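You operate a simulated robot arm through the tools that you are given. There is no shell and no other tool. Be economical: measure what you need, move in short steps, check, and stop when the job is done.

You run a simulated robot arm. Do the job below in one go: nothing can be reset, and whatever is moved stays where it is left.

JOB
Puff the bed clean, let the green cube down and clamp it dry.
Fine: blue gate shut again; green cube beside the grey one, no glue.

Only the result counts: the job must be done as asked and must still hold three seconds after the hand-in. Knocking over, shifting, dropping, spilling or breaking anything else fails it.

ROBOT AND FRAMES
A 7-joint arm with a two-finger parallel gripper, fixed in place. Base frame: the origin is at the foot of the arm, x ahead of it, y to its left, z up; the work surface is at about z = 0. Lengths are in m, angles in degrees, forces in N, time in s.
With the tool pointing down near the work surface it reaches from about 0.22 to 0.58 m from the base axis. Its first joint turns from -66.0 to 66.0 degrees. Payload 2.5 kg.
Tool frame: the origin (TCP) lies between the finger pads and is the grasp point; the fingertips stand 0.023 m ahead of it; z points along the fingers, y is the line along which they close. The gripper opens to 0.094 m. The fingers are 0.038 m wide and 0.01 m thick; the gripper's body (0.054 by 0.096 m) begins 0.039 m behind the TCP.
Orientation is that of the tool frame in the base frame, as a unit quaternion [w, x, y, z]. With the fingers straight down and closing along the base's y, the tool's x points along the base's -x, its y along +y and its z along -z.

CONTROLS
- The arm moves only by the tool play_rows. Its arguments are lists of equal length, an entry for each row: "angular": the turn, a rotation vector about the base's x, y, z in degrees, a list of three; "delta_pos": the shift along the base's x, y, z in mm, a list of three; "claw": the opening, from 0 (shut) to 1 (fully open). In form: {"angular": [[ax, ay, az], ...], "delta_pos": [[dx, dy, dz], ...], "claw": [claw, ...]}. A call has 1 to 12 rows; each row shifts and turns the commanded pose from where the row before left it. Rows are played at 5 a second. More than 0.05 m and 8.6 degrees between two rows, or a gripper value outside its range, and nothing of the call is played. Where a pose cannot be reached the arm comes as near as it can. A force on the tool above 40 N (or 10 N above the force at the start of the call, whichever is more), or a blocked arm, ends the call early, and 0.2 s more pass. The fingers move at their own pace (about 0.108 m/s each) and stop on an object; they squeeze with about 38 N. The grip force told is the motor's: it shows also when the fingers shut on nothing. Time passes only in rows, and 0.2 s behind the last, so rows that do not move let the fingers close. It gives the time, the measured TCP pose, the force on the tool (base axes), the opening and the grip force at its end, in the units of the frame above (readings bear some noise).
- Cameras (640 x 400 px; columns grow to the right, rows downward): "scene" is fixed at [0.1174, -0.4083, 0.5373]; the picture's right is [0.83, -0.55, 0.00], its down [-0.35, -0.53, -0.77] and it looks along [0.43, 0.64, -0.64] (base axes); focal length 214 px, centre (320, 200). "wrist" rides on the gripper at [-0.039, 0, -0.044] in the tool frame; the picture's right is [0.00, -1.00, 0.00], its down [0.97, 0.00, -0.24] and it looks along [0.24, 0.00, 0.97] (tool axes); focal length 218 px, centre (320, 200). There is no depth. A picture from a camera that has moved, and an enlarged one, comes with that camera's place and axes in the base frame and with its lens.
- snapshot(camera): a new picture of that camera. The clock stands still meanwhile.
- zoom(camera, box): a new picture of the part [left, top, right, bottom] of that camera's present view, enlarged. The clock stands still meanwhile.
- sign_off(): hands the job in; it is judged then, once.

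Go step by step. Nothing tells you positions but the pictures and the camera data: compare them with the known pose of the tool, close in by small moves and look again before you grip or let go. The budget is 120 turns and 68 pictures, counting those below and the enlarged ones. Unless the task says otherwise, let go and move clear before handing in, and close with one line.

The tools are called after "Request:" as name(argument=value, ...) on one line, values as JSON. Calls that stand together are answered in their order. play_rows: Moves the arm, as the interface text tells. Its arguments: {"type":"object","properties":{"angular":{"type":"array","items":{"type":"array","items":{"type":"number"}}},"delta_pos":{"type":"array","items":{"type":"array","items":{"type":"number"}}},"claw":{"type":"array","items":{"type":"number"}}},"required":["angular","delta_pos","claw"]} The other tools are called the same way: snapshot (camera) takes a picture; zoom (camera, box) takes an enlarged picture of a part of a camera's view; sign_off () hands the job in.

At the start:

```text
t: 0.0
tcp_pos: [0.3682, -0.1458, 0.4105]
tcp_rot: [0.0, 0.0, 1.0, 0.0]
wrist_force: [-0.9, 0.1, 0.1]
grip_width: 0.0943
grasp_force: 0.1
```

scene: 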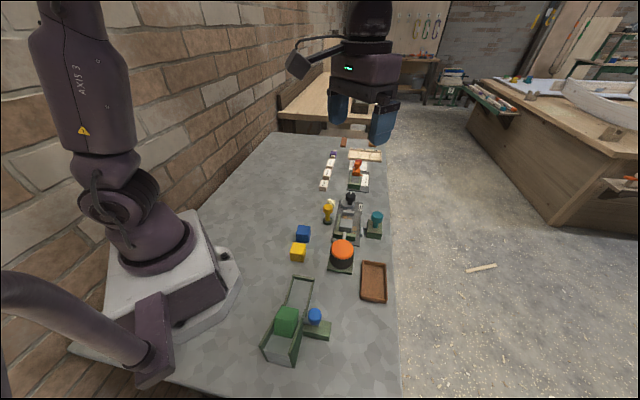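
wrist: 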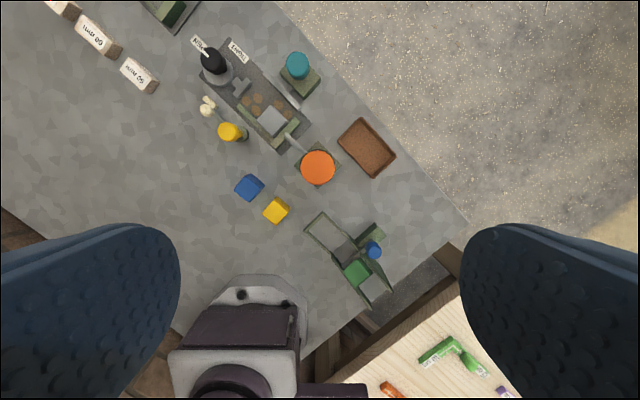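

I see a green chute with a green cube and a blue gate knob, a tray with a grey block, an orange button or crank, a teal knob and a yellow-topped thing. I'll zoom in for detail first.

Request:
zoom(camera="scene", box=[240, 250, 400, 370])

Request:
zoom(camera="scene", box=[300, 180, 400, 260])

Request:
zoom(camera="wrist", box=[180, 20, 340, 160])

Request:
zoom(camera="scene", box=[300, 130, 400, 200])

Request:
zoom(camera="wrist", box=[280, 120, 440, 320])

```text
3.33 times, centred on (320, 310) of scene
camera zoom: at [0.1174, -0.4083, 0.5373], right [0.83, -0.55, 0.0], down [-0.35, -0.53, -0.77], along [0.43, 0.64, -0.64], focal length 715 px, centre (320, -167)
```

zoom: 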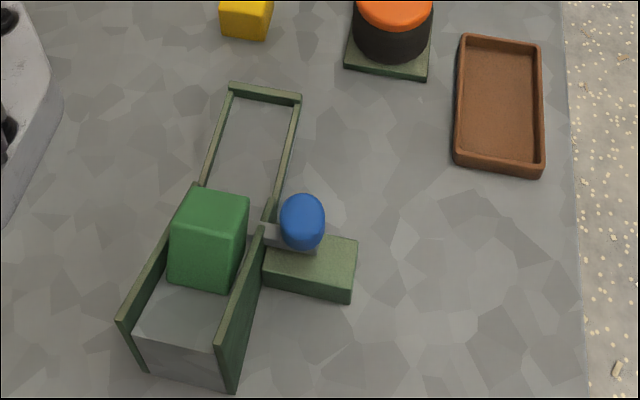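

```text
5.00 times, centred on (350, 220) of scene
camera zoom: at [0.1174, -0.4083, 0.5373], right [0.83, -0.55, 0.0], down [-0.35, -0.53, -0.77], along [0.43, 0.64, -0.64], focal length 1072 px, centre (170, 100)
```

zoom: 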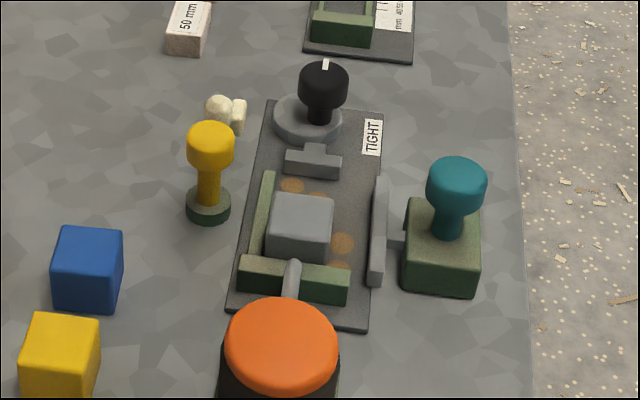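

```text
2.86 times, centred on (260, 90) of wrist
camera zoom: at [0.4062, -0.1452, 0.4559], right [0.0, -1.0, 0.0], down [-0.97, 0.0, 0.24], along [-0.24, 0.0, -0.97], focal length 624 px, centre (491, 514)
```

zoom: 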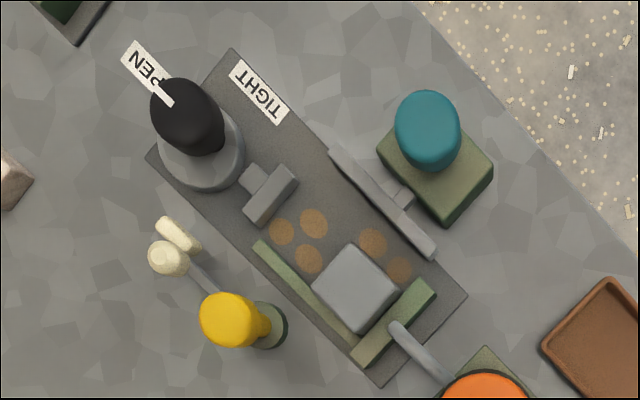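

```text
5.71 times, centred on (350, 165) of scene
camera zoom: at [0.1174, -0.4083, 0.5373], right [0.83, -0.55, 0.0], down [-0.35, -0.53, -0.77], along [0.43, 0.64, -0.64], focal length 1226 px, centre (149, 400)
```

zoom: 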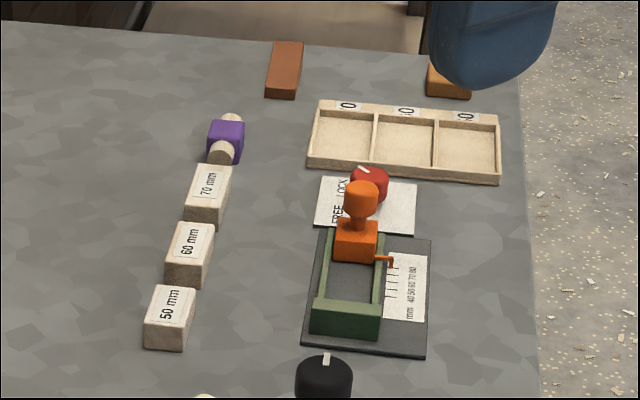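

```text
2.00 times, centred on (360, 220) of wrist
camera zoom: at [0.4062, -0.1452, 0.4559], right [0.0, -1.0, 0.0], down [-0.97, 0.0, 0.24], along [-0.24, 0.0, -0.97], focal length 436 px, centre (240, 160)
```

zoom: 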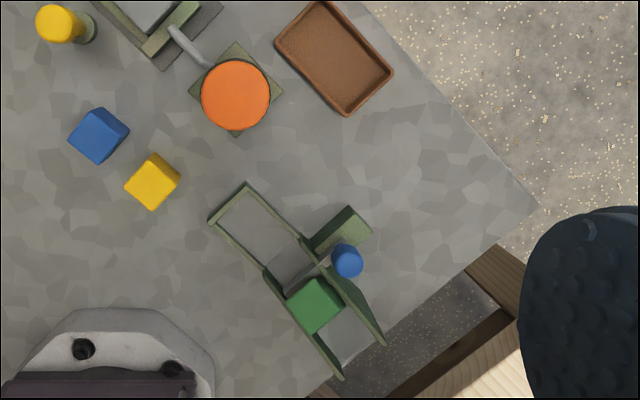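

The orange cap looks like an air bellows with its nozzle aimed at the dusty bed, and it sits right under the tool at about (0.369, -0.145), top z≈0.067. I'll shut the fingers and come down above it.

Request:
play_rows(angular=[[0, 0, 0], [0, 0, 0], [0, 0, 0], [0, 0, 0], [0, 0, 0], [0, 0, 0]], delta_pos=[[0, 0, -45], [0, 0, -45], [0, 0, -45], [0, 0, -45], [0, 0, -45], [0, 0, -30]], claw=[0, 0, 0, 0, 0, 0])

Request:
snapshot(camera="wrist")

Request:
zoom(camera="scene", box=[300, 180, 400, 280])

```text
t: 1.4
tcp_pos: [0.3663, -0.1461, 0.1552]
tcp_rot: [0.0, 0.0, 1.0, 0.0]
wrist_force: [-0.7, 0.0, -0.4]
grip_width: 0.0
grasp_force: 37.9
```

```text
60 pictures are left
camera wrist: at [0.4048, -0.1457, 0.1995], right [0.0, -1.0, 0.0], down [-0.97, 0.0, 0.24], along [-0.24, 0.0, -0.97], focal length 218 px, centre (320, 200)
```

wrist: 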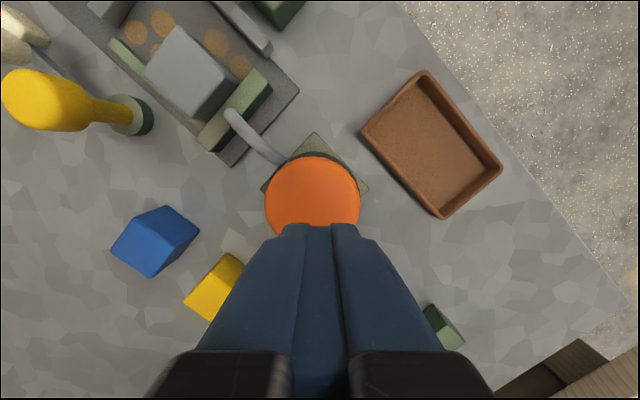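

```text
4.00 times, centred on (350, 230) of scene
camera zoom: at [0.1174, -0.4083, 0.5373], right [0.83, -0.55, 0.0], down [-0.35, -0.53, -0.77], along [0.43, 0.64, -0.64], focal length 858 px, centre (200, 80)
```

zoom: 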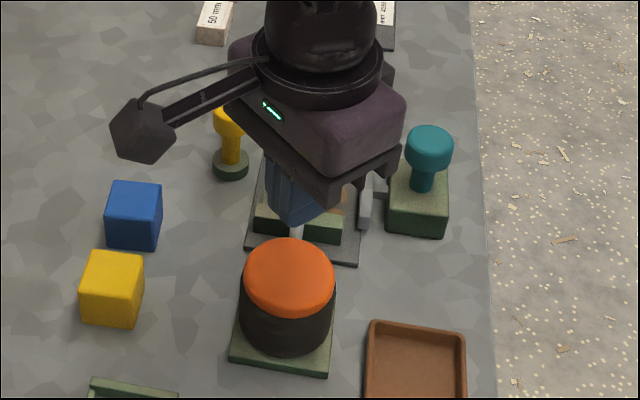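

The cap centre is at about (0.373, -0.142). I'll press it gently.

Request:
play_rows(angular=[[0, 0, 0], [0, 0, 0], [0, 0, 0], [0, 0, 0], [0, 0, 0], [0, 0, 0]], delta_pos=[[7, 4, -25], [0, 0, -25], [0, 0, -8], [0, 0, -5], [0, 0, -5], [0, 0, -5]], claw=[0, 0, 0, 0, 0, 0])

Request:
zoom(camera="scene", box=[300, 180, 400, 280])

```text
t: 2.8
tcp_pos: [0.3745, -0.1417, 0.0828]
tcp_rot: [0.0, 0.001, 1.0, 0.0]
wrist_force: [-1.8, 1.0, 1.2]
grip_width: 0.0
grasp_force: 37.9
```

```text
4.00 times, centred on (350, 230) of scene
camera zoom: at [0.1174, -0.4083, 0.5373], right [0.83, -0.55, 0.0], down [-0.35, -0.53, -0.77], along [0.43, 0.64, -0.64], focal length 858 px, centre (200, 80)
```

zoom: 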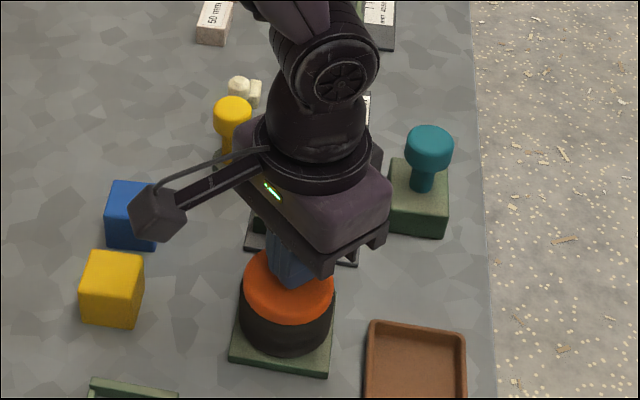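

The fingertips are on the cap and force is still low. I'll press on in small steps.

Request:
play_rows(angular=[[0, 0, 0], [0, 0, 0], [0, 0, 0], [0, 0, 0], [0, 0, 0], [0, 0, 0]], delta_pos=[[0, 0, -4], [0, 0, -4], [0, 0, -4], [0, 0, -4], [0, 0, -4], [0, 0, 0]], claw=[0, 0, 0, 0, 0, 0])

Request:
snapshot(camera="wrist")

```text
t: 3.9
tcp_pos: [0.3746, -0.1421, 0.0707]
tcp_rot: [0.0, 0.001, 1.0, 0.0]
wrist_force: [-5.3, 2.4, 12.9]
grip_width: 0.0001
grasp_force: 38.2
stopped in row 5: the force on the tool passed its limit (the readings are from after the stop); the commanded pose is now the measured one
```

```text
57 pictures are left
camera wrist: at [0.4134, -0.141, 0.115], right [0.0, -1.0, 0.0], down [-0.97, 0.0, 0.24], along [-0.24, 0.0, -0.97], focal length 218 px, centre (320, 200)
```

wrist: 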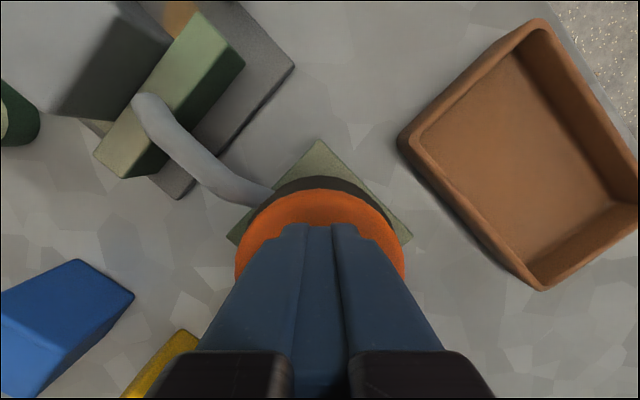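

The bellows bottomed out. I'll lift and see whether the dust has gone.

Request:
play_rows(angular=[[0, 0, 0], [0, 0, 0], [0, 0, 0], [0, 0, 0], [0, 0, 0]], delta_pos=[[0, 0, 20], [0, 0, 40], [0, 0, 40], [20, 20, 40], [0, 0, 0]], claw=[0, 0, 0, 0, 0])

Request:
snapshot(camera="wrist")

```text
t: 5.1
tcp_pos: [0.3927, -0.1221, 0.207]
tcp_rot: [-0.001, 0.0, 1.0, 0.0]
wrist_force: [0.1, 0.2, -0.4]
grip_width: 0.0001
grasp_force: 38.2
```

```text
56 pictures are left
camera wrist: at [0.431, -0.1225, 0.2522], right [0.0, -1.0, 0.0], down [-0.97, 0.0, 0.24], along [-0.24, 0.0, -0.97], focal length 218 px, centre (320, 200)
```

wrist: 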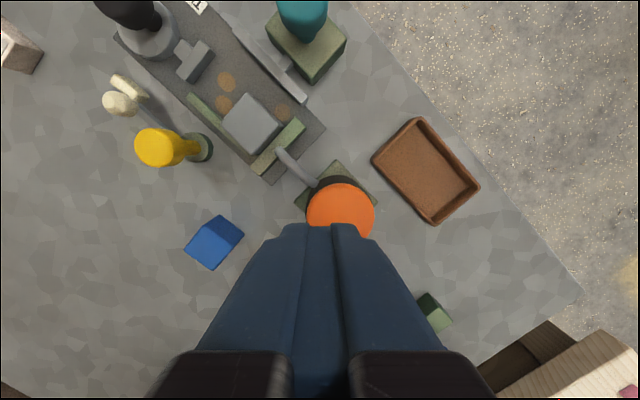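

Some dust went: three spots are left of five. I'll press again.

Request:
play_rows(angular=[[0, 0, 0], [0, 0, 0], [0, 0, 0], [0, 0, 0], [0, 0, 0], [0, 0, 0], [0, 0, 0], [0, 0, 0]], delta_pos=[[-20, -20, -30], [0, 0, -40], [0, 0, -40], [0, 0, -12], [0, 0, -5], [0, 0, -4], [0, 0, -4], [0, 0, -3]], claw=[0, 0, 0, 0, 0, 0, 0, 0])

Request:
play_rows(angular=[[0, 0, 0], [0, 0, 0], [0, 0, 0], [0, 0, 0], [0, 0, 0]], delta_pos=[[0, 0, 20], [0, 0, 40], [0, 0, 40], [20, 20, 40], [0, 0, 0]], claw=[0, 0, 0, 0, 0])

Request:
snapshot(camera="wrist")

```text
t: 6.9
tcp_pos: [0.3741, -0.1412, 0.0713]
tcp_rot: [0.0, 0.0, 1.0, -0.001]
wrist_force: [-0.8, -1.1, 3.3]
grip_width: 0.0001
grasp_force: 38.0
```

```text
t: 8.1
tcp_pos: [0.3939, -0.1197, 0.2087]
tcp_rot: [0.0, 0.0, 1.0, 0.0]
wrist_force: [-0.7, -0.4, 0.1]
grip_width: 0.0003
grasp_force: 38.4
```

```text
55 pictures are left
camera wrist: at [0.4325, -0.1211, 0.2537], right [0.0, -1.0, 0.0], down [-0.97, 0.0, 0.24], along [-0.24, 0.0, -0.97], focal length 218 px, centre (320, 200)
```

wrist: 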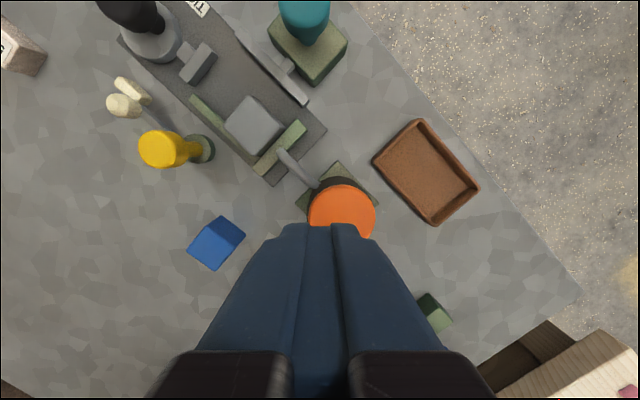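

Request:
zoom(camera="wrist", box=[90, 0, 350, 190])

Request:
zoom(camera="scene", box=[250, 265, 350, 370])

```text
2.11 times, centred on (220, 95) of wrist
camera zoom: at [0.4325, -0.1211, 0.2537], right [0.0, -1.0, 0.0], down [-0.97, 0.0, 0.24], along [-0.24, 0.0, -0.97], focal length 460 px, centre (530, 421)
```

zoom: 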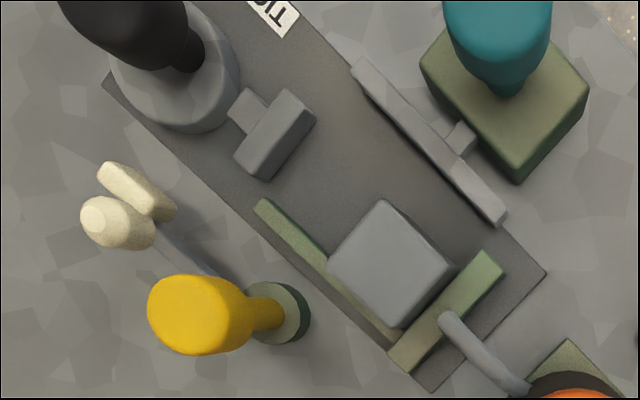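

```text
3.81 times, centred on (300, 318) of scene
camera zoom: at [0.1174, -0.4083, 0.5373], right [0.83, -0.55, 0.0], down [-0.35, -0.53, -0.77], along [0.43, 0.64, -0.64], focal length 817 px, centre (396, -248)
```

zoom: 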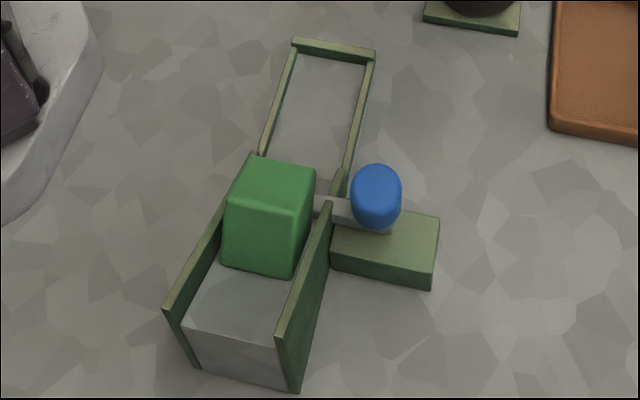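

The bed is clean. Next is the blue gate knob at about (0.211, -0.249, 0.073). I'll move above it with the fingers turned to close along the chute.

Request:
play_rows(angular=[[0, 0, -7.5], [0, 0, -7.5], [0, 0, -7.5], [0, 0, -7.5], [0, 0, -7.5], [0, 0, -7.5], [0, 0, 0]], delta_pos=[[-28, -22, 0], [-28, -22, 0], [-28, -22, 0], [-28, -22, 0], [-28, -22, 0], [-28, -22, 0], [0, 0, 0]], claw=[0, 0, 0, 0.5, 0.6, 0.6, 0.6])

Request:
snapshot(camera="wrist")

```text
t: 9.7
tcp_pos: [0.2277, -0.2534, 0.2125]
tcp_rot: [0.0, 0.383, 0.924, 0.0]
wrist_force: [0.3, -0.1, -0.9]
grip_width: 0.0563
grasp_force: 0.0
```

```text
52 pictures are left
camera wrist: at [0.256, -0.2807, 0.2569], right [-0.71, -0.71, 0.0], down [-0.68, 0.69, 0.24], along [-0.17, 0.17, -0.97], focal length 218 px, centre (320, 200)
```

wrist: 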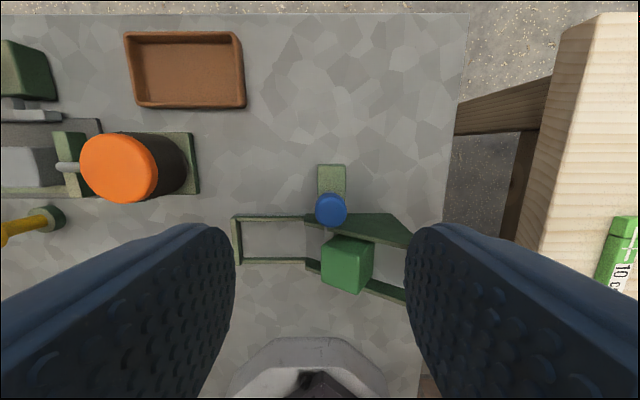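

Request:
zoom(camera="wrist", box=[230, 150, 430, 310])

```text
2.50 times, centred on (330, 230) of wrist
camera zoom: at [0.256, -0.2807, 0.2569], right [-0.71, -0.71, 0.0], down [-0.68, 0.69, 0.24], along [-0.17, 0.17, -0.97], focal length 546 px, centre (295, 125)
```

zoom: 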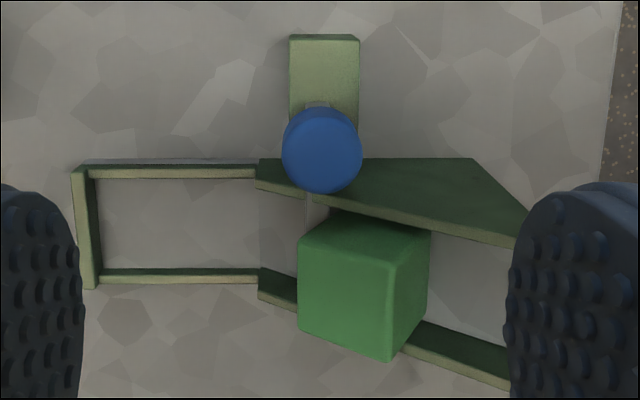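

The knob is at (0.210, -0.248). I'll come down beside it, offset a few millimetres outward to clear the chute wall, and check before gripping.

Request:
play_rows(angular=[[0, 0, 0], [0, 0, 0], [0, 0, 0], [0, 0, 0], [0, 0, 0]], delta_pos=[[-13.5, 1.5, -30], [0, 0, -35], [0, 0, -30], [0, 0, -20], [0, 0, 0]], claw=[0.6, 0.6, 0.6, 0.6, 0.6])

Request:
snapshot(camera="wrist")

Request:
zoom(camera="scene", box=[240, 240, 380, 370])

```text
t: 10.9
tcp_pos: [0.2158, -0.253, 0.0957]
tcp_rot: [0.0, 0.382, 0.924, 0.0]
wrist_force: [0.4, 0.0, 0.2]
grip_width: 0.0567
grasp_force: 0.1
```

```text
50 pictures are left
camera wrist: at [0.2428, -0.2793, 0.1409], right [-0.71, -0.71, 0.0], down [-0.69, 0.69, 0.24], along [-0.17, 0.17, -0.97], focal length 218 px, centre (320, 200)
```

wrist: 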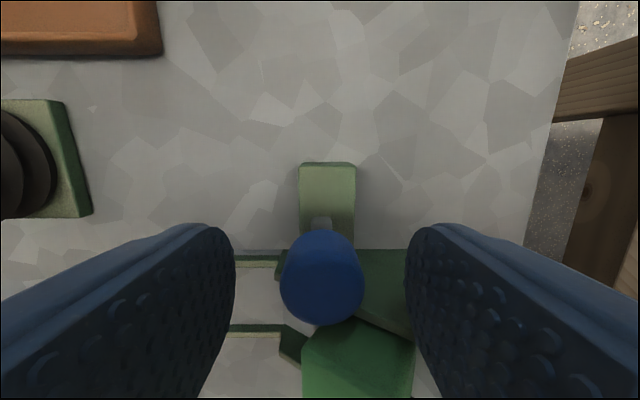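

```text
3.08 times, centred on (310, 305) of scene
camera zoom: at [0.1174, -0.4083, 0.5373], right [0.83, -0.55, 0.0], down [-0.35, -0.53, -0.77], along [0.43, 0.64, -0.64], focal length 660 px, centre (351, -123)
```

zoom: 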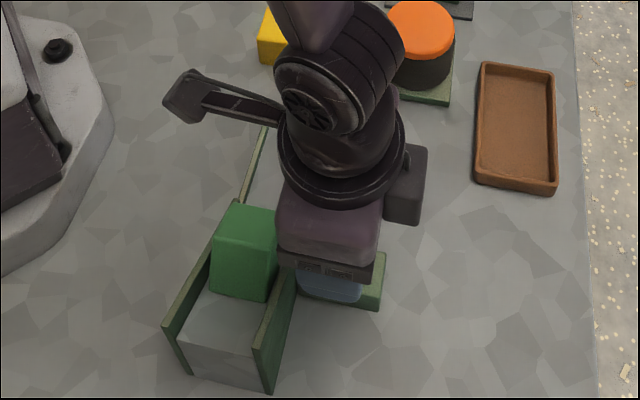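

The knob is centred between the fingers. I'll lower 16 mm and grip.

Request:
play_rows(angular=[[0, 0, 0], [0, 0, 0], [0, 0, 0], [0, 0, 0], [0, 0, 0], [0, 0, 0]], delta_pos=[[0, 0, -8], [0, 0, -8], [0, 0, 0], [0, 0, 0], [0, 0, 0], [0, 0, 0]], claw=[0.6, 0.6, 0.2, 0.2, 0.2, 0.2])

```text
t: 12.3
tcp_pos: [0.2131, -0.2513, 0.0807]
tcp_rot: [-0.001, 0.383, 0.924, 0.0]
wrist_force: [4.7, 4.0, -1.2]
grip_width: 0.0276
grasp_force: 45.6
```

I have the knob at 27.6 mm. I'll pull it outward, away from the chute.

Request:
play_rows(angular=[[0, 0, 0], [0, 0, 0], [0, 0, 0], [0, 0, 0], [0, 0, 0], [0, 0, 0], [0, 0, 0]], delta_pos=[[3.5, -3.5, 0], [3.5, -3.5, 0], [3.5, -3.5, 0], [3.5, -3.5, 0], [3.5, -3.5, 0], [3.5, -3.5, 0], [0, 0, 0]], claw=[0.2, 0.2, 0.2, 0.2, 0.2, 0.2, 0.2])

Request:
zoom(camera="scene", box=[240, 240, 380, 370])

Request:
snapshot(camera="wrist")

```text
t: 13.9
tcp_pos: [0.2349, -0.272, 0.0805]
tcp_rot: [-0.002, 0.383, 0.924, 0.001]
wrist_force: [-0.4, -0.7, -24.8]
grip_width: 0.0277
grasp_force: 45.0
```

```text
3.08 times, centred on (310, 305) of scene
camera zoom: at [0.1174, -0.4084, 0.5372], right [0.83, -0.55, 0.0], down [-0.35, -0.53, -0.77], along [0.43, 0.64, -0.64], focal length 660 px, centre (351, -123)
```

zoom: 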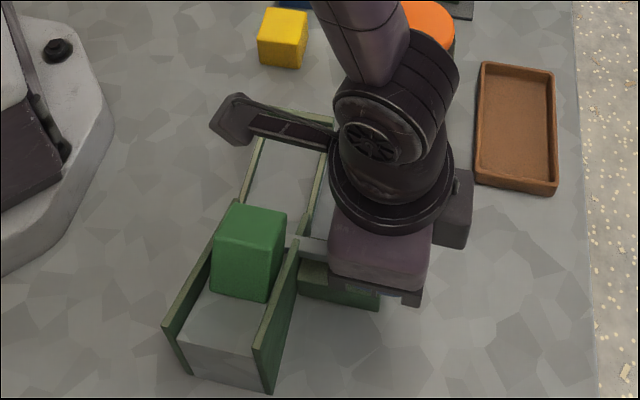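

```text
47 pictures are left
camera wrist: at [0.2619, -0.2996, 0.1248], right [-0.71, -0.71, 0.0], down [-0.68, 0.69, 0.24], along [-0.17, 0.17, -0.97], focal length 218 px, centre (320, 200)
```

wrist: 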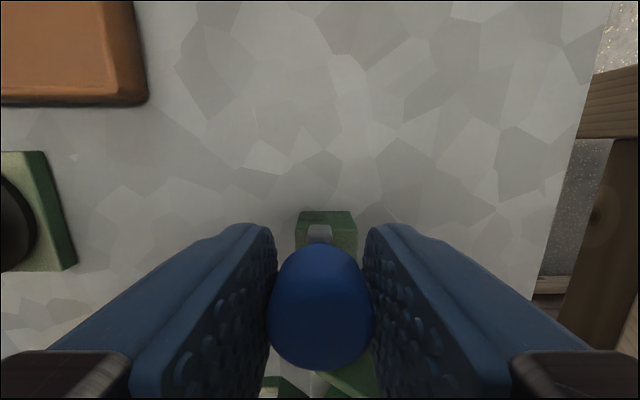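

The gate is moving and the cube hasn't dropped yet. I'll pull a bit further and ease the vertical load.

Request:
play_rows(angular=[[0, 0, 0], [0, 0, 0], [0, 0, 0], [0, 0, 0], [0, 0, 0], [0, 0, 0]], delta_pos=[[0, 0, -1], [2.8, -2.8, 0], [2.8, -2.8, 0], [2.8, -2.8, 0], [2.8, -2.8, 0], [0, 0, 0]], claw=[0.2, 0.2, 0.2, 0.2, 0.2, 0.2])

Request:
zoom(camera="scene", box=[240, 240, 380, 370])

```text
t: 15.3
tcp_pos: [0.2461, -0.2837, 0.0813]
tcp_rot: [0.002, 0.382, 0.924, -0.001]
wrist_force: [6.7, 5.3, 17.7]
grip_width: 0.0274
grasp_force: 44.6
```

```text
3.08 times, centred on (310, 305) of scene
camera zoom: at [0.1173, -0.4083, 0.5373], right [0.83, -0.55, 0.0], down [-0.35, -0.53, -0.77], along [0.43, 0.64, -0.64], focal length 660 px, centre (351, -123)
```

zoom: 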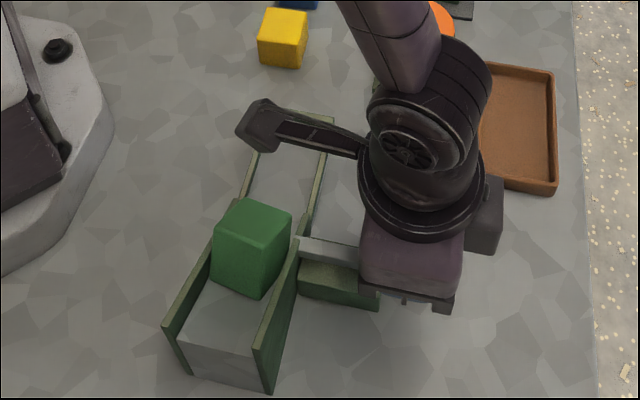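

The cube is pivoting on the last bit of the bar, so I'll keep pulling.

Request:
play_rows(angular=[[0, 0, 0], [0, 0, 0], [0, 0, 0], [0, 0, 0], [0, 0, 0], [0, 0, 0]], delta_pos=[[2.8, -2.8, 0.3], [2.8, -2.8, 0], [2.8, -2.8, 0], [2.8, -2.8, 0], [0, 0, 0], [0, 0, 0]], claw=[0.2, 0.2, 0.2, 0.2, 0.2, 0.2])

Request:
zoom(camera="scene", box=[240, 240, 380, 370])

```text
t: 16.7
tcp_pos: [0.2537, -0.2925, 0.0766]
tcp_rot: [-0.007, 0.384, 0.923, 0.004]
wrist_force: [-10.6, 24.1, -15.5]
grip_width: 0.0278
grasp_force: 45.1
```

```text
3.08 times, centred on (310, 305) of scene
camera zoom: at [0.1174, -0.4084, 0.5372], right [0.83, -0.55, 0.0], down [-0.35, -0.53, -0.77], along [0.43, 0.64, -0.64], focal length 660 px, centre (351, -123)
```

zoom: 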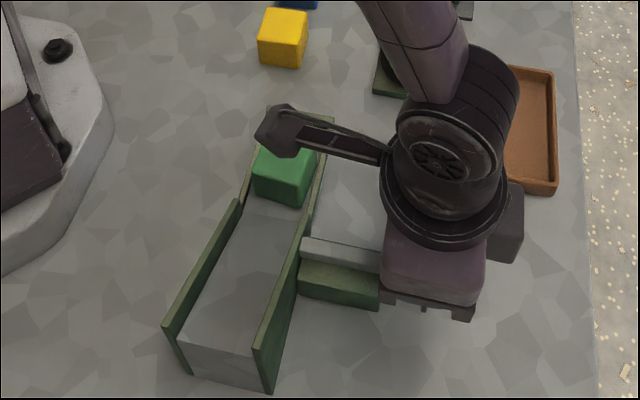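

The cube has slid into the catch tray. Now I'll push the gate back shut.

Request:
play_rows(angular=[[0, 0, 0], [0, 0, 0], [0, 0, 0], [0, 0, 0], [0, 0, 0], [0, 0, 0], [0, 0, 0], [0, 0, 0], [0, 0, 0], [0, 0, 0], [0, 0, 0]], delta_pos=[[-2, 2, 0.7], [-4, 4, 0], [-4.5, 4.5, 0], [-4.5, 4.5, 0], [-4.5, 4.5, 0], [-4.5, 4.5, 0], [-4.5, 4.5, 0], [-4.5, 4.5, 0], [-4.5, 4.5, 0], [-4.5, 4.5, 0], [-1.4, 1.4, 0]], claw=[0.2, 0.2, 0.2, 0.2, 0.2, 0.2, 0.2, 0.2, 0.2, 0.2, 0.2])

Request:
zoom(camera="scene", box=[240, 240, 380, 370])

```text
t: 19.1
tcp_pos: [0.2163, -0.2561, 0.0825]
tcp_rot: [0.008, 0.382, 0.924, -0.004]
wrist_force: [32.1, -3.5, 5.4]
grip_width: 0.0275
grasp_force: 45.3
```

```text
3.08 times, centred on (310, 305) of scene
camera zoom: at [0.1174, -0.4083, 0.5373], right [0.83, -0.55, 0.0], down [-0.35, -0.53, -0.77], along [0.43, 0.64, -0.64], focal length 660 px, centre (351, -123)
```

zoom: 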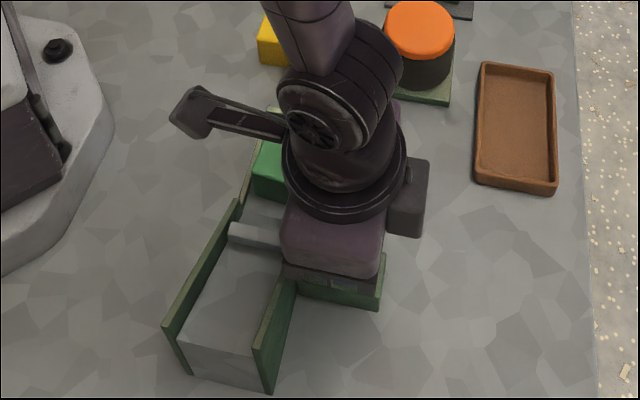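

The bar spans the channel and pushes back, so it may be at its stop. I'll let go, rise and look.

Request:
play_rows(angular=[[0, 0, 0], [0, 0, 0], [0, 0, 0], [0, 0, 0], [0, 0, 0], [0, 0, 0]], delta_pos=[[0, 0, 0], [0, 0, 0], [0, 0, 15], [0, 0, 40], [0, 0, 40], [0, 0, 35]], claw=[0.6, 0.6, 0.6, 0.6, 0.6, 0.6])

Request:
zoom(camera="wrist", box=[230, 150, 430, 310])

```text
t: 20.5
tcp_pos: [0.2123, -0.2508, 0.2126]
tcp_rot: [0.0, 0.384, 0.923, 0.0]
wrist_force: [-0.2, 0.2, -0.5]
grip_width: 0.0563
grasp_force: 0.0
```

```text
2.50 times, centred on (330, 230) of wrist
camera zoom: at [0.2387, -0.2777, 0.2564], right [-0.71, -0.71, 0.0], down [-0.69, 0.69, 0.24], along [-0.17, 0.17, -0.97], focal length 546 px, centre (295, 125)
```

zoom: 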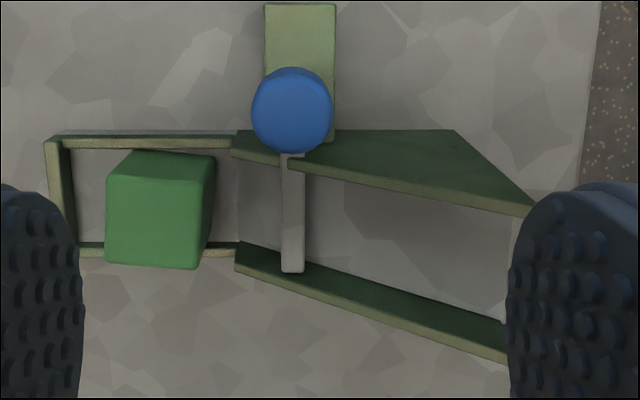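

The gate matches its first position, so it is shut. The green cube sits in the tray at about (0.213, -0.170). I'll turn the tool 90° so the fingers close across the chute (and later across the bed) and move above the cube.

Request:
play_rows(angular=[[0, 0, 8], [0, 0, 8], [0, 0, 8], [0, 0, 8], [0, 0, 8], [0, 0, 8], [0, 0, 8], [0, 0, 8], [0, 0, 8], [0, 0, 8], [0, 0, 8], [0, 0, 2]], delta_pos=[[0, 8, 0], [0, 8, 0], [0, 8, 0], [0, 8, 0], [0, 8, 0], [0, 8, 0], [0, 8, 0], [0, 8, 0], [0, 8, -10], [0, 8, -15], [0, 0, -15], [0, 0, 0]], claw=[0.8, 0.8, 0.8, 0.8, 0.8, 0.8, 0.8, 0.8, 0.8, 0.8, 0.8, 0.8])

Request:
snapshot(camera="wrist")

Request:
zoom(camera="scene", box=[240, 240, 380, 370])

```text
t: 23.1
tcp_pos: [0.2118, -0.1715, 0.1694]
tcp_rot: [0.001, -0.383, 0.924, 0.0]
wrist_force: [1.3, 0.5, 0.4]
grip_width: 0.0751
grasp_force: 0.1
```

```text
42 pictures are left
camera wrist: at [0.2394, -0.1445, 0.2142], right [0.71, -0.71, 0.0], down [-0.69, -0.69, 0.24], along [-0.17, -0.17, -0.97], focal length 218 px, centre (320, 200)
```

wrist: 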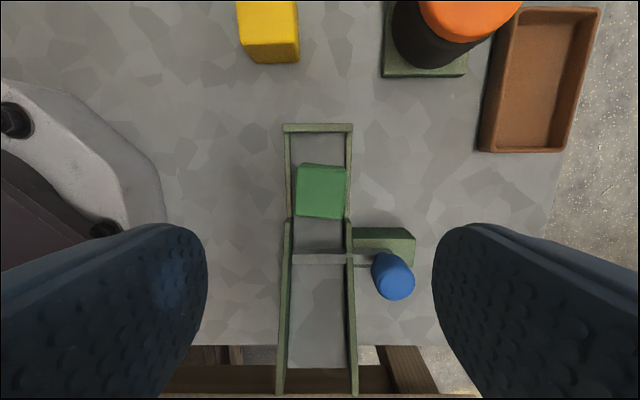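

```text
3.08 times, centred on (310, 305) of scene
camera zoom: at [0.1174, -0.4083, 0.5373], right [0.83, -0.55, 0.0], down [-0.35, -0.53, -0.77], along [0.43, 0.64, -0.64], focal length 660 px, centre (351, -123)
```

zoom: 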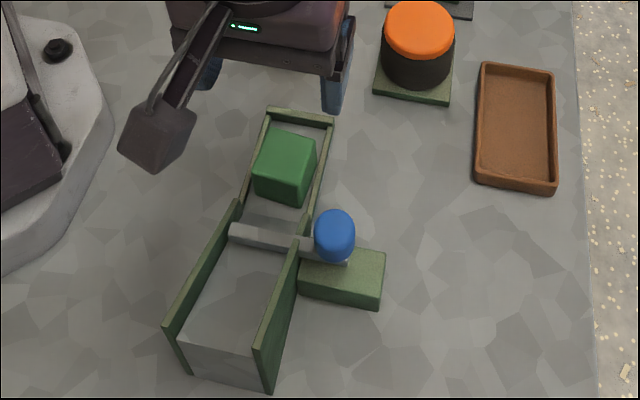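

Request:
zoom(camera="wrist", box=[260, 110, 380, 230])

```text
3.33 times, centred on (320, 170) of wrist
camera zoom: at [0.2394, -0.1445, 0.2142], right [0.71, -0.71, 0.0], down [-0.69, -0.69, 0.24], along [-0.17, -0.17, -0.97], focal length 728 px, centre (320, 300)
```

zoom: 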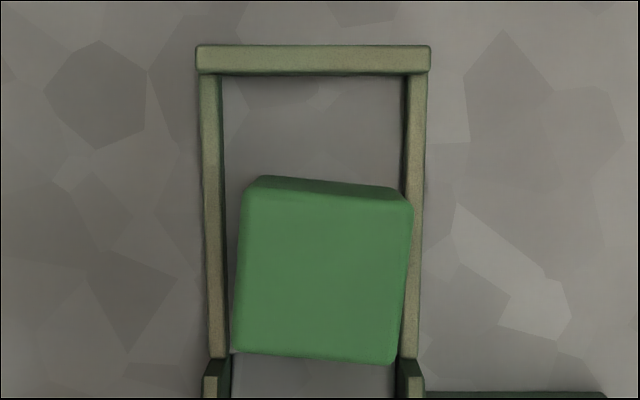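

The cube is 40 mm, centred at about (0.214, -0.171) and twisted about 5.5°. I'll match that twist and come down with the tips above the low tray rim.

Request:
play_rows(angular=[[0, 0, -5.5], [0, 0, 0], [0, 0, 0], [0, 0, 0], [0, 0, 0]], delta_pos=[[4.9, 3.6, -30], [0, 0, -30], [0, 0, -30], [0, 0, -17], [0, 0, 0]], claw=[0.8, 0.8, 0.8, 0.8, 0.8])

Request:
snapshot(camera="wrist")

Request:
zoom(camera="scene", box=[240, 240, 380, 370])

```text
t: 24.3
tcp_pos: [0.2179, -0.1684, 0.0643]
tcp_rot: [0.0, -0.336, 0.942, 0.0]
wrist_force: [0.2, -0.3, 0.3]
grip_width: 0.0751
grasp_force: 0.1
```

```text
39 pictures are left
camera wrist: at [0.2481, -0.1432, 0.1079], right [0.64, -0.77, 0.0], down [-0.75, -0.62, 0.24], along [-0.19, -0.15, -0.97], focal length 218 px, centre (320, 200)
```

wrist: 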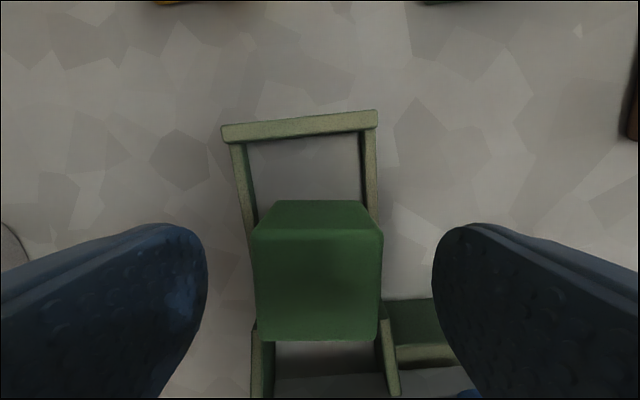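

```text
3.08 times, centred on (310, 305) of scene
camera zoom: at [0.1174, -0.4083, 0.5373], right [0.83, -0.55, 0.0], down [-0.35, -0.53, -0.77], along [0.43, 0.64, -0.64], focal length 660 px, centre (351, -123)
```

zoom: 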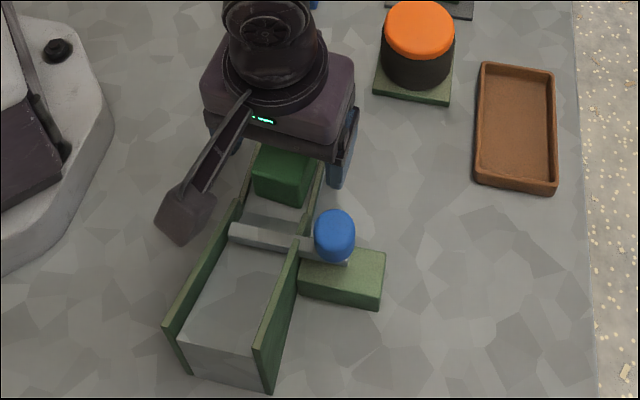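

The tool is aligned. I'll lower and grip the cube.

Request:
play_rows(angular=[[0, 0, 0], [0, 0, 0], [0, 0, 0], [0, 0, 0], [0, 0, 0], [0, 0, 0]], delta_pos=[[0, 0, -12], [0, 0, -11], [0, 0, 0], [0, 0, 0], [0, 0, 0], [0, 0, 0]], claw=[0.8, 0.8, 0.35, 0.35, 0.35, 0.35])

```text
t: 25.7
tcp_pos: [0.2172, -0.1688, 0.0415]
tcp_rot: [-0.001, -0.338, 0.941, 0.0]
wrist_force: [0.0, 1.5, -0.3]
grip_width: 0.0388
grasp_force: 38.0
```

I have the cube. I'll lift it, square the tool up and carry it towards the bed to look.

Request:
play_rows(angular=[[0, 0, 0], [0, 0, 0], [0, 0, 0], [0, 0, 0], [0, 0, 5.5], [0, 0, 0], [0, 0, 0], [0, 0, 0], [0, 0, 0], [0, 0, 0], [0, 0, 0]], delta_pos=[[0, 0, 20], [0, 0, 40], [0, 0, 45], [0, 0, 45], [30, 12, 10], [35, 13, 0], [35, 13, 0], [35, 13, 0], [35, 13, 0], [33, 15, 0], [0, 0, 0]], claw=[0.35, 0.35, 0.35, 0.35, 0.35, 0.35, 0.35, 0.35, 0.35, 0.35, 0.35])

Request:
snapshot(camera="wrist")

Request:
zoom(camera="wrist", box=[220, 50, 420, 220])

```text
t: 28.1
tcp_pos: [0.4212, -0.0894, 0.1997]
tcp_rot: [-0.001, -0.382, 0.924, -0.001]
wrist_force: [0.2, 0.0, -0.6]
grip_width: 0.0388
grasp_force: 38.2
```

```text
37 pictures are left
camera wrist: at [0.449, -0.0618, 0.2446], right [0.71, -0.71, 0.0], down [-0.69, -0.69, 0.24], along [-0.17, -0.17, -0.97], focal length 218 px, centre (320, 200)
```

wrist: 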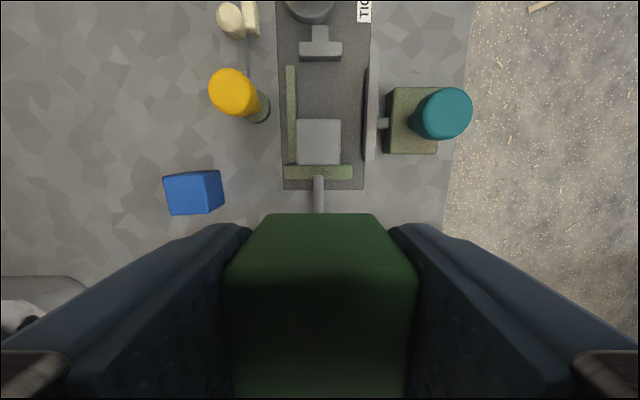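

```text
2.35 times, centred on (320, 135) of wrist
camera zoom: at [0.449, -0.0618, 0.2446], right [0.71, -0.71, 0.0], down [-0.69, -0.69, 0.24], along [-0.17, -0.17, -0.97], focal length 514 px, centre (320, 353)
```

zoom: 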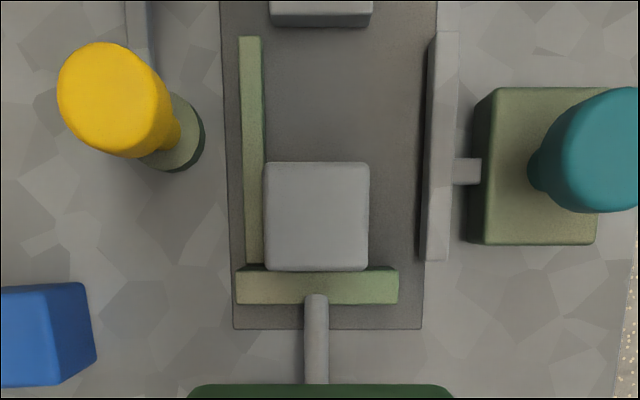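

The view is square to the bed: the grey cube lies in the corner and the jaw leaves about a 54 mm gap for the green cube. I'll move over the slot at about (0.489, -0.031) and descend partway.

Request:
play_rows(angular=[[0, 0, 0], [0, 0, 0], [0, 0, 0], [0, 0, 0], [0, 0, 0], [0, 0, 0]], delta_pos=[[33.7, 29.4, 0], [33.7, 29.4, 0], [0, 0, -35], [0, 0, -35], [0, 0, -20], [0, 0, 0]], claw=[0.35, 0.35, 0.35, 0.35, 0.35, 0.35])

Request:
snapshot(camera="wrist")

Request:
zoom(camera="scene", box=[300, 170, 400, 260])

```text
t: 29.5
tcp_pos: [0.4884, -0.0299, 0.1111]
tcp_rot: [0.001, -0.383, 0.924, 0.001]
wrist_force: [0.1, 0.0, -0.5]
grip_width: 0.039
grasp_force: 38.1
```

```text
35 pictures are left
camera wrist: at [0.5168, -0.0019, 0.1554], right [0.71, -0.71, 0.0], down [-0.69, -0.69, 0.24], along [-0.17, -0.17, -0.97], focal length 218 px, centre (320, 200)
```

wrist: 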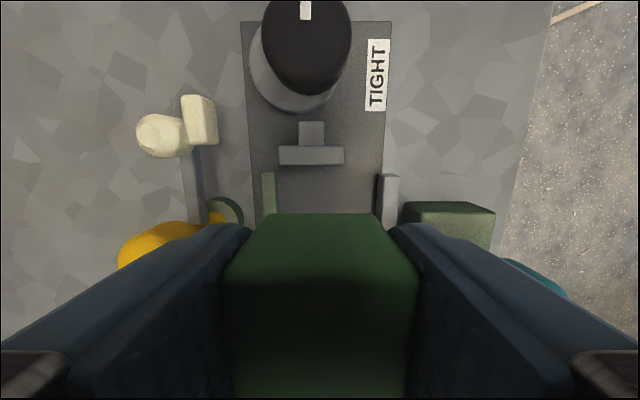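

```text
4.44 times, centred on (350, 215) of scene
camera zoom: at [0.1174, -0.4083, 0.5373], right [0.83, -0.55, 0.0], down [-0.35, -0.53, -0.77], along [0.43, 0.64, -0.64], focal length 953 px, centre (187, 133)
```

zoom: 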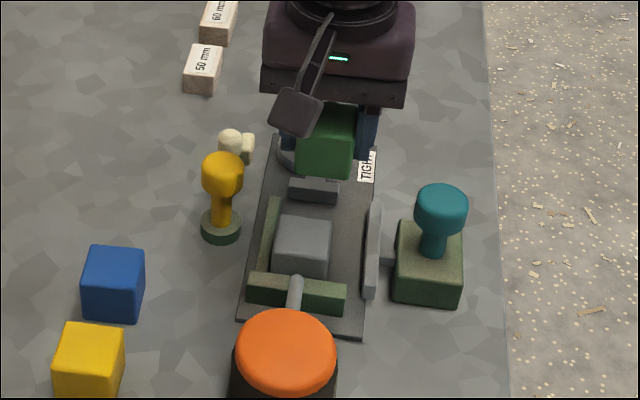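

The clearances agree with my numbers. I'll shift 1.5 mm towards the pad and lower carefully.

Request:
play_rows(angular=[[0, 0, 0], [0, 0, 0], [0, 0, 0], [0, 0, 0]], delta_pos=[[1.1, -1.1, -25], [0, 0, -20], [0, 0, -15], [0, 0, 0]], claw=[0.35, 0.35, 0.35, 0.35])

Request:
snapshot(camera="scene")

Request:
zoom(camera="scene", box=[300, 170, 400, 260])

```text
t: 30.5
tcp_pos: [0.49, -0.0309, 0.0515]
tcp_rot: [-0.001, -0.383, 0.924, 0.0]
wrist_force: [0.2, 0.2, 0.0]
grip_width: 0.0387
grasp_force: 38.1
```

```text
33 pictures are left
```

scene: 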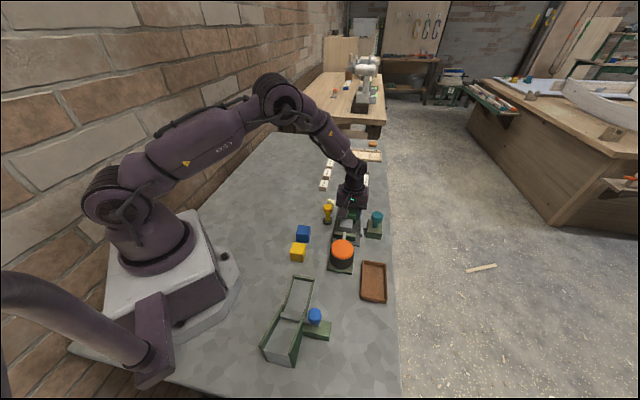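

```text
4.44 times, centred on (350, 215) of scene
camera zoom: at [0.1174, -0.4083, 0.5373], right [0.83, -0.55, 0.0], down [-0.35, -0.53, -0.77], along [0.43, 0.64, -0.64], focal length 953 px, centre (187, 133)
```

zoom: 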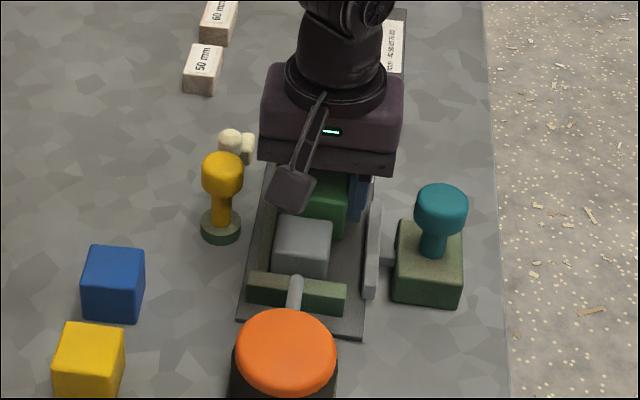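

Good: it is clear of the grey cube and the pad. I'll step down until it touches.

Request:
play_rows(angular=[[0, 0, 0], [0, 0, 0], [0, 0, 0]], delta_pos=[[0, 0, -3], [0, 0, -2], [0, 0, 0]], claw=[0.35, 0.35, 0.35])

Request:
play_rows(angular=[[0, 0, 0], [0, 0, 0]], delta_pos=[[0, 0, -1], [0, 0, 0]], claw=[0.35, 0.35])

```text
t: 31.3
tcp_pos: [0.4903, -0.0318, 0.0459]
tcp_rot: [0.0, -0.382, 0.924, -0.001]
wrist_force: [0.5, -0.4, 0.2]
grip_width: 0.039
grasp_force: 38.4
```

```text
t: 31.9
tcp_pos: [0.4895, -0.0317, 0.0429]
tcp_rot: [0.0, -0.382, 0.924, 0.0]
wrist_force: [0.5, 0.8, 0.3]
grip_width: 0.0389
grasp_force: 38.6
```

Request:
play_rows(angular=[[0, 0, 0], [0, 0, 0]], delta_pos=[[0, 0, -1.5], [0, 0, 0]], claw=[0.35, 0.35])

Request:
play_rows(angular=[[0, 0, 0], [0, 0, 0]], delta_pos=[[0, 0, -1], [0, 0, 0]], claw=[0.35, 0.35])

```text
t: 32.5
tcp_pos: [0.4896, -0.0321, 0.0435]
tcp_rot: [0.0, -0.382, 0.924, 0.0]
wrist_force: [0.0, 0.0, -0.1]
grip_width: 0.0387
grasp_force: 38.6
```

```text
t: 33.1
tcp_pos: [0.4884, -0.0318, 0.0416]
tcp_rot: [0.0, -0.383, 0.924, 0.0]
wrist_force: [0.2, -0.8, 0.7]
grip_width: 0.039
grasp_force: 38.3
```

Request:
play_rows(angular=[[0, 0, 0], [0, 0, 0]], delta_pos=[[0, 0, -1], [0, 0, 0]], claw=[0.35, 0.35])

Request:
play_rows(angular=[[0, 0, 0], [0, 0, 0]], delta_pos=[[0, 0, -1], [0, 0, 0]], claw=[0.35, 0.35])

```text
t: 33.7
tcp_pos: [0.4886, -0.0323, 0.0404]
tcp_rot: [0.001, -0.383, 0.924, 0.001]
wrist_force: [-0.3, -0.8, -0.3]
grip_width: 0.0388
grasp_force: 38.2
```

```text
t: 34.3
tcp_pos: [0.489, -0.0325, 0.0405]
tcp_rot: [0.0, -0.383, 0.924, -0.001]
wrist_force: [0.4, 0.2, -0.5]
grip_width: 0.0391
grasp_force: 37.4
```

Request:
zoom(camera="wrist", box=[200, 100, 440, 260])

Request:
zoom(camera="scene", box=[325, 195, 385, 245])

```text
2.50 times, centred on (320, 180) of wrist
camera zoom: at [0.5172, -0.004, 0.0843], right [0.71, -0.71, 0.0], down [-0.69, -0.69, 0.24], along [-0.17, -0.17, -0.97], focal length 546 px, centre (320, 250)
```

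zoom: 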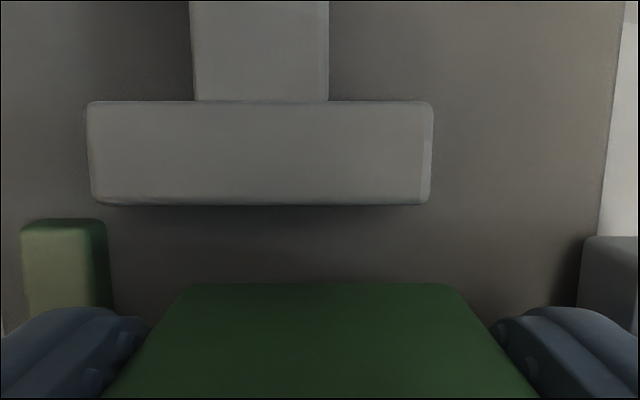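

```text
8.00 times, centred on (355, 220) of scene
camera zoom: at [0.1174, -0.4083, 0.5373], right [0.83, -0.55, 0.0], down [-0.35, -0.53, -0.77], along [0.43, 0.64, -0.64], focal length 1716 px, centre (40, 40)
```

zoom: 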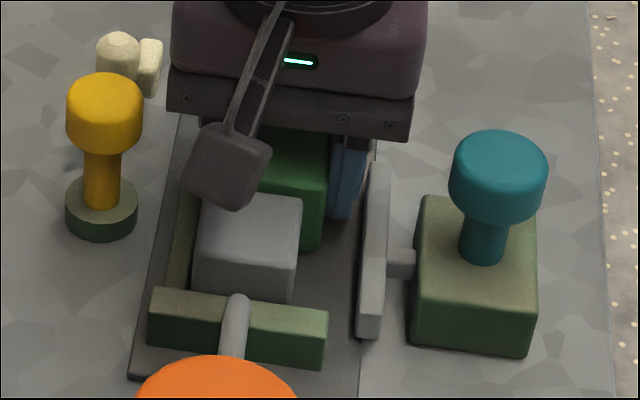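

It hasn't touched yet but is very close. I'll keep stepping down.

Request:
play_rows(angular=[[0, 0, 0], [0, 0, 0], [0, 0, 0]], delta_pos=[[0, 0, -1], [0, 0, -0.5], [0, 0, 0]], claw=[0.35, 0.35, 0.35])

Request:
play_rows(angular=[[0, 0, 0], [0, 0, 0]], delta_pos=[[0, 0, -1], [0, 0, 0]], claw=[0.35, 0.35])

```text
t: 35.1
tcp_pos: [0.4895, -0.0319, 0.0386]
tcp_rot: [-0.001, -0.383, 0.924, 0.0]
wrist_force: [0.1, 0.0, -0.3]
grip_width: 0.039
grasp_force: 38.4
```

```text
t: 35.7
tcp_pos: [0.4891, -0.0319, 0.0378]
tcp_rot: [0.001, -0.382, 0.924, -0.001]
wrist_force: [-3.5, 0.3, 8.9]
grip_width: 0.0391
grasp_force: 37.9
```

Contact with the bed. I'll open just a little and lift straight up.

Request:
play_rows(angular=[[0, 0, 0], [0, 0, 0], [0, 0, 0], [0, 0, 0], [0, 0, 0], [0, 0, 0], [0, 0, 0]], delta_pos=[[0, 0, 0], [0, 0, 0], [0, 0, 10], [0, 0, 25], [0, 0, 40], [0, 0, 45], [0, 0, 30]], claw=[0.48, 0.48, 0.48, 0.48, 0.48, 0.48, 0.48])

Request:
zoom(camera="wrist", box=[200, 30, 460, 230])

Request:
zoom(camera="scene", box=[325, 185, 395, 245])

```text
t: 37.3
tcp_pos: [0.4887, -0.0314, 0.1926]
tcp_rot: [0.0, -0.383, 0.924, -0.001]
wrist_force: [0.7, 0.7, -0.5]
grip_width: 0.0452
grasp_force: 0.0
```

```text
2.00 times, centred on (330, 130) of wrist
camera zoom: at [0.5163, -0.0041, 0.236], right [0.71, -0.71, 0.0], down [-0.69, -0.69, 0.24], along [-0.17, -0.17, -0.97], focal length 436 px, centre (300, 340)
```

zoom: 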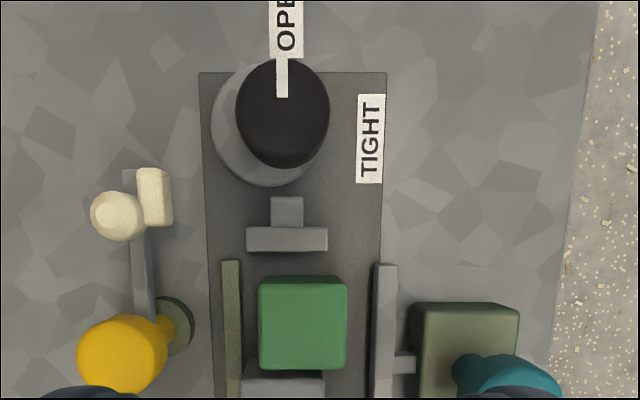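

```text
6.67 times, centred on (360, 215) of scene
camera zoom: at [0.1174, -0.4083, 0.5373], right [0.83, -0.55, 0.0], down [-0.35, -0.53, -0.77], along [0.43, 0.64, -0.64], focal length 1430 px, centre (53, 100)
```

zoom: 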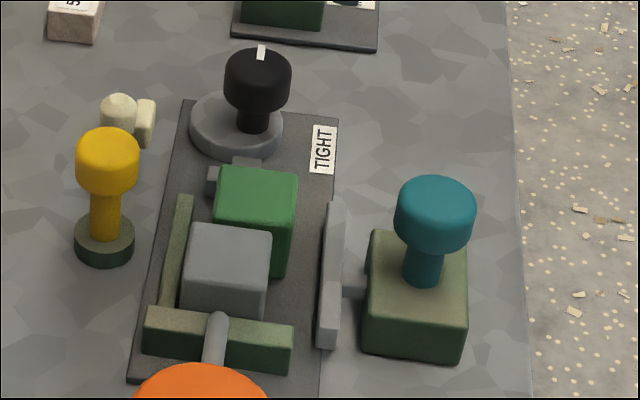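

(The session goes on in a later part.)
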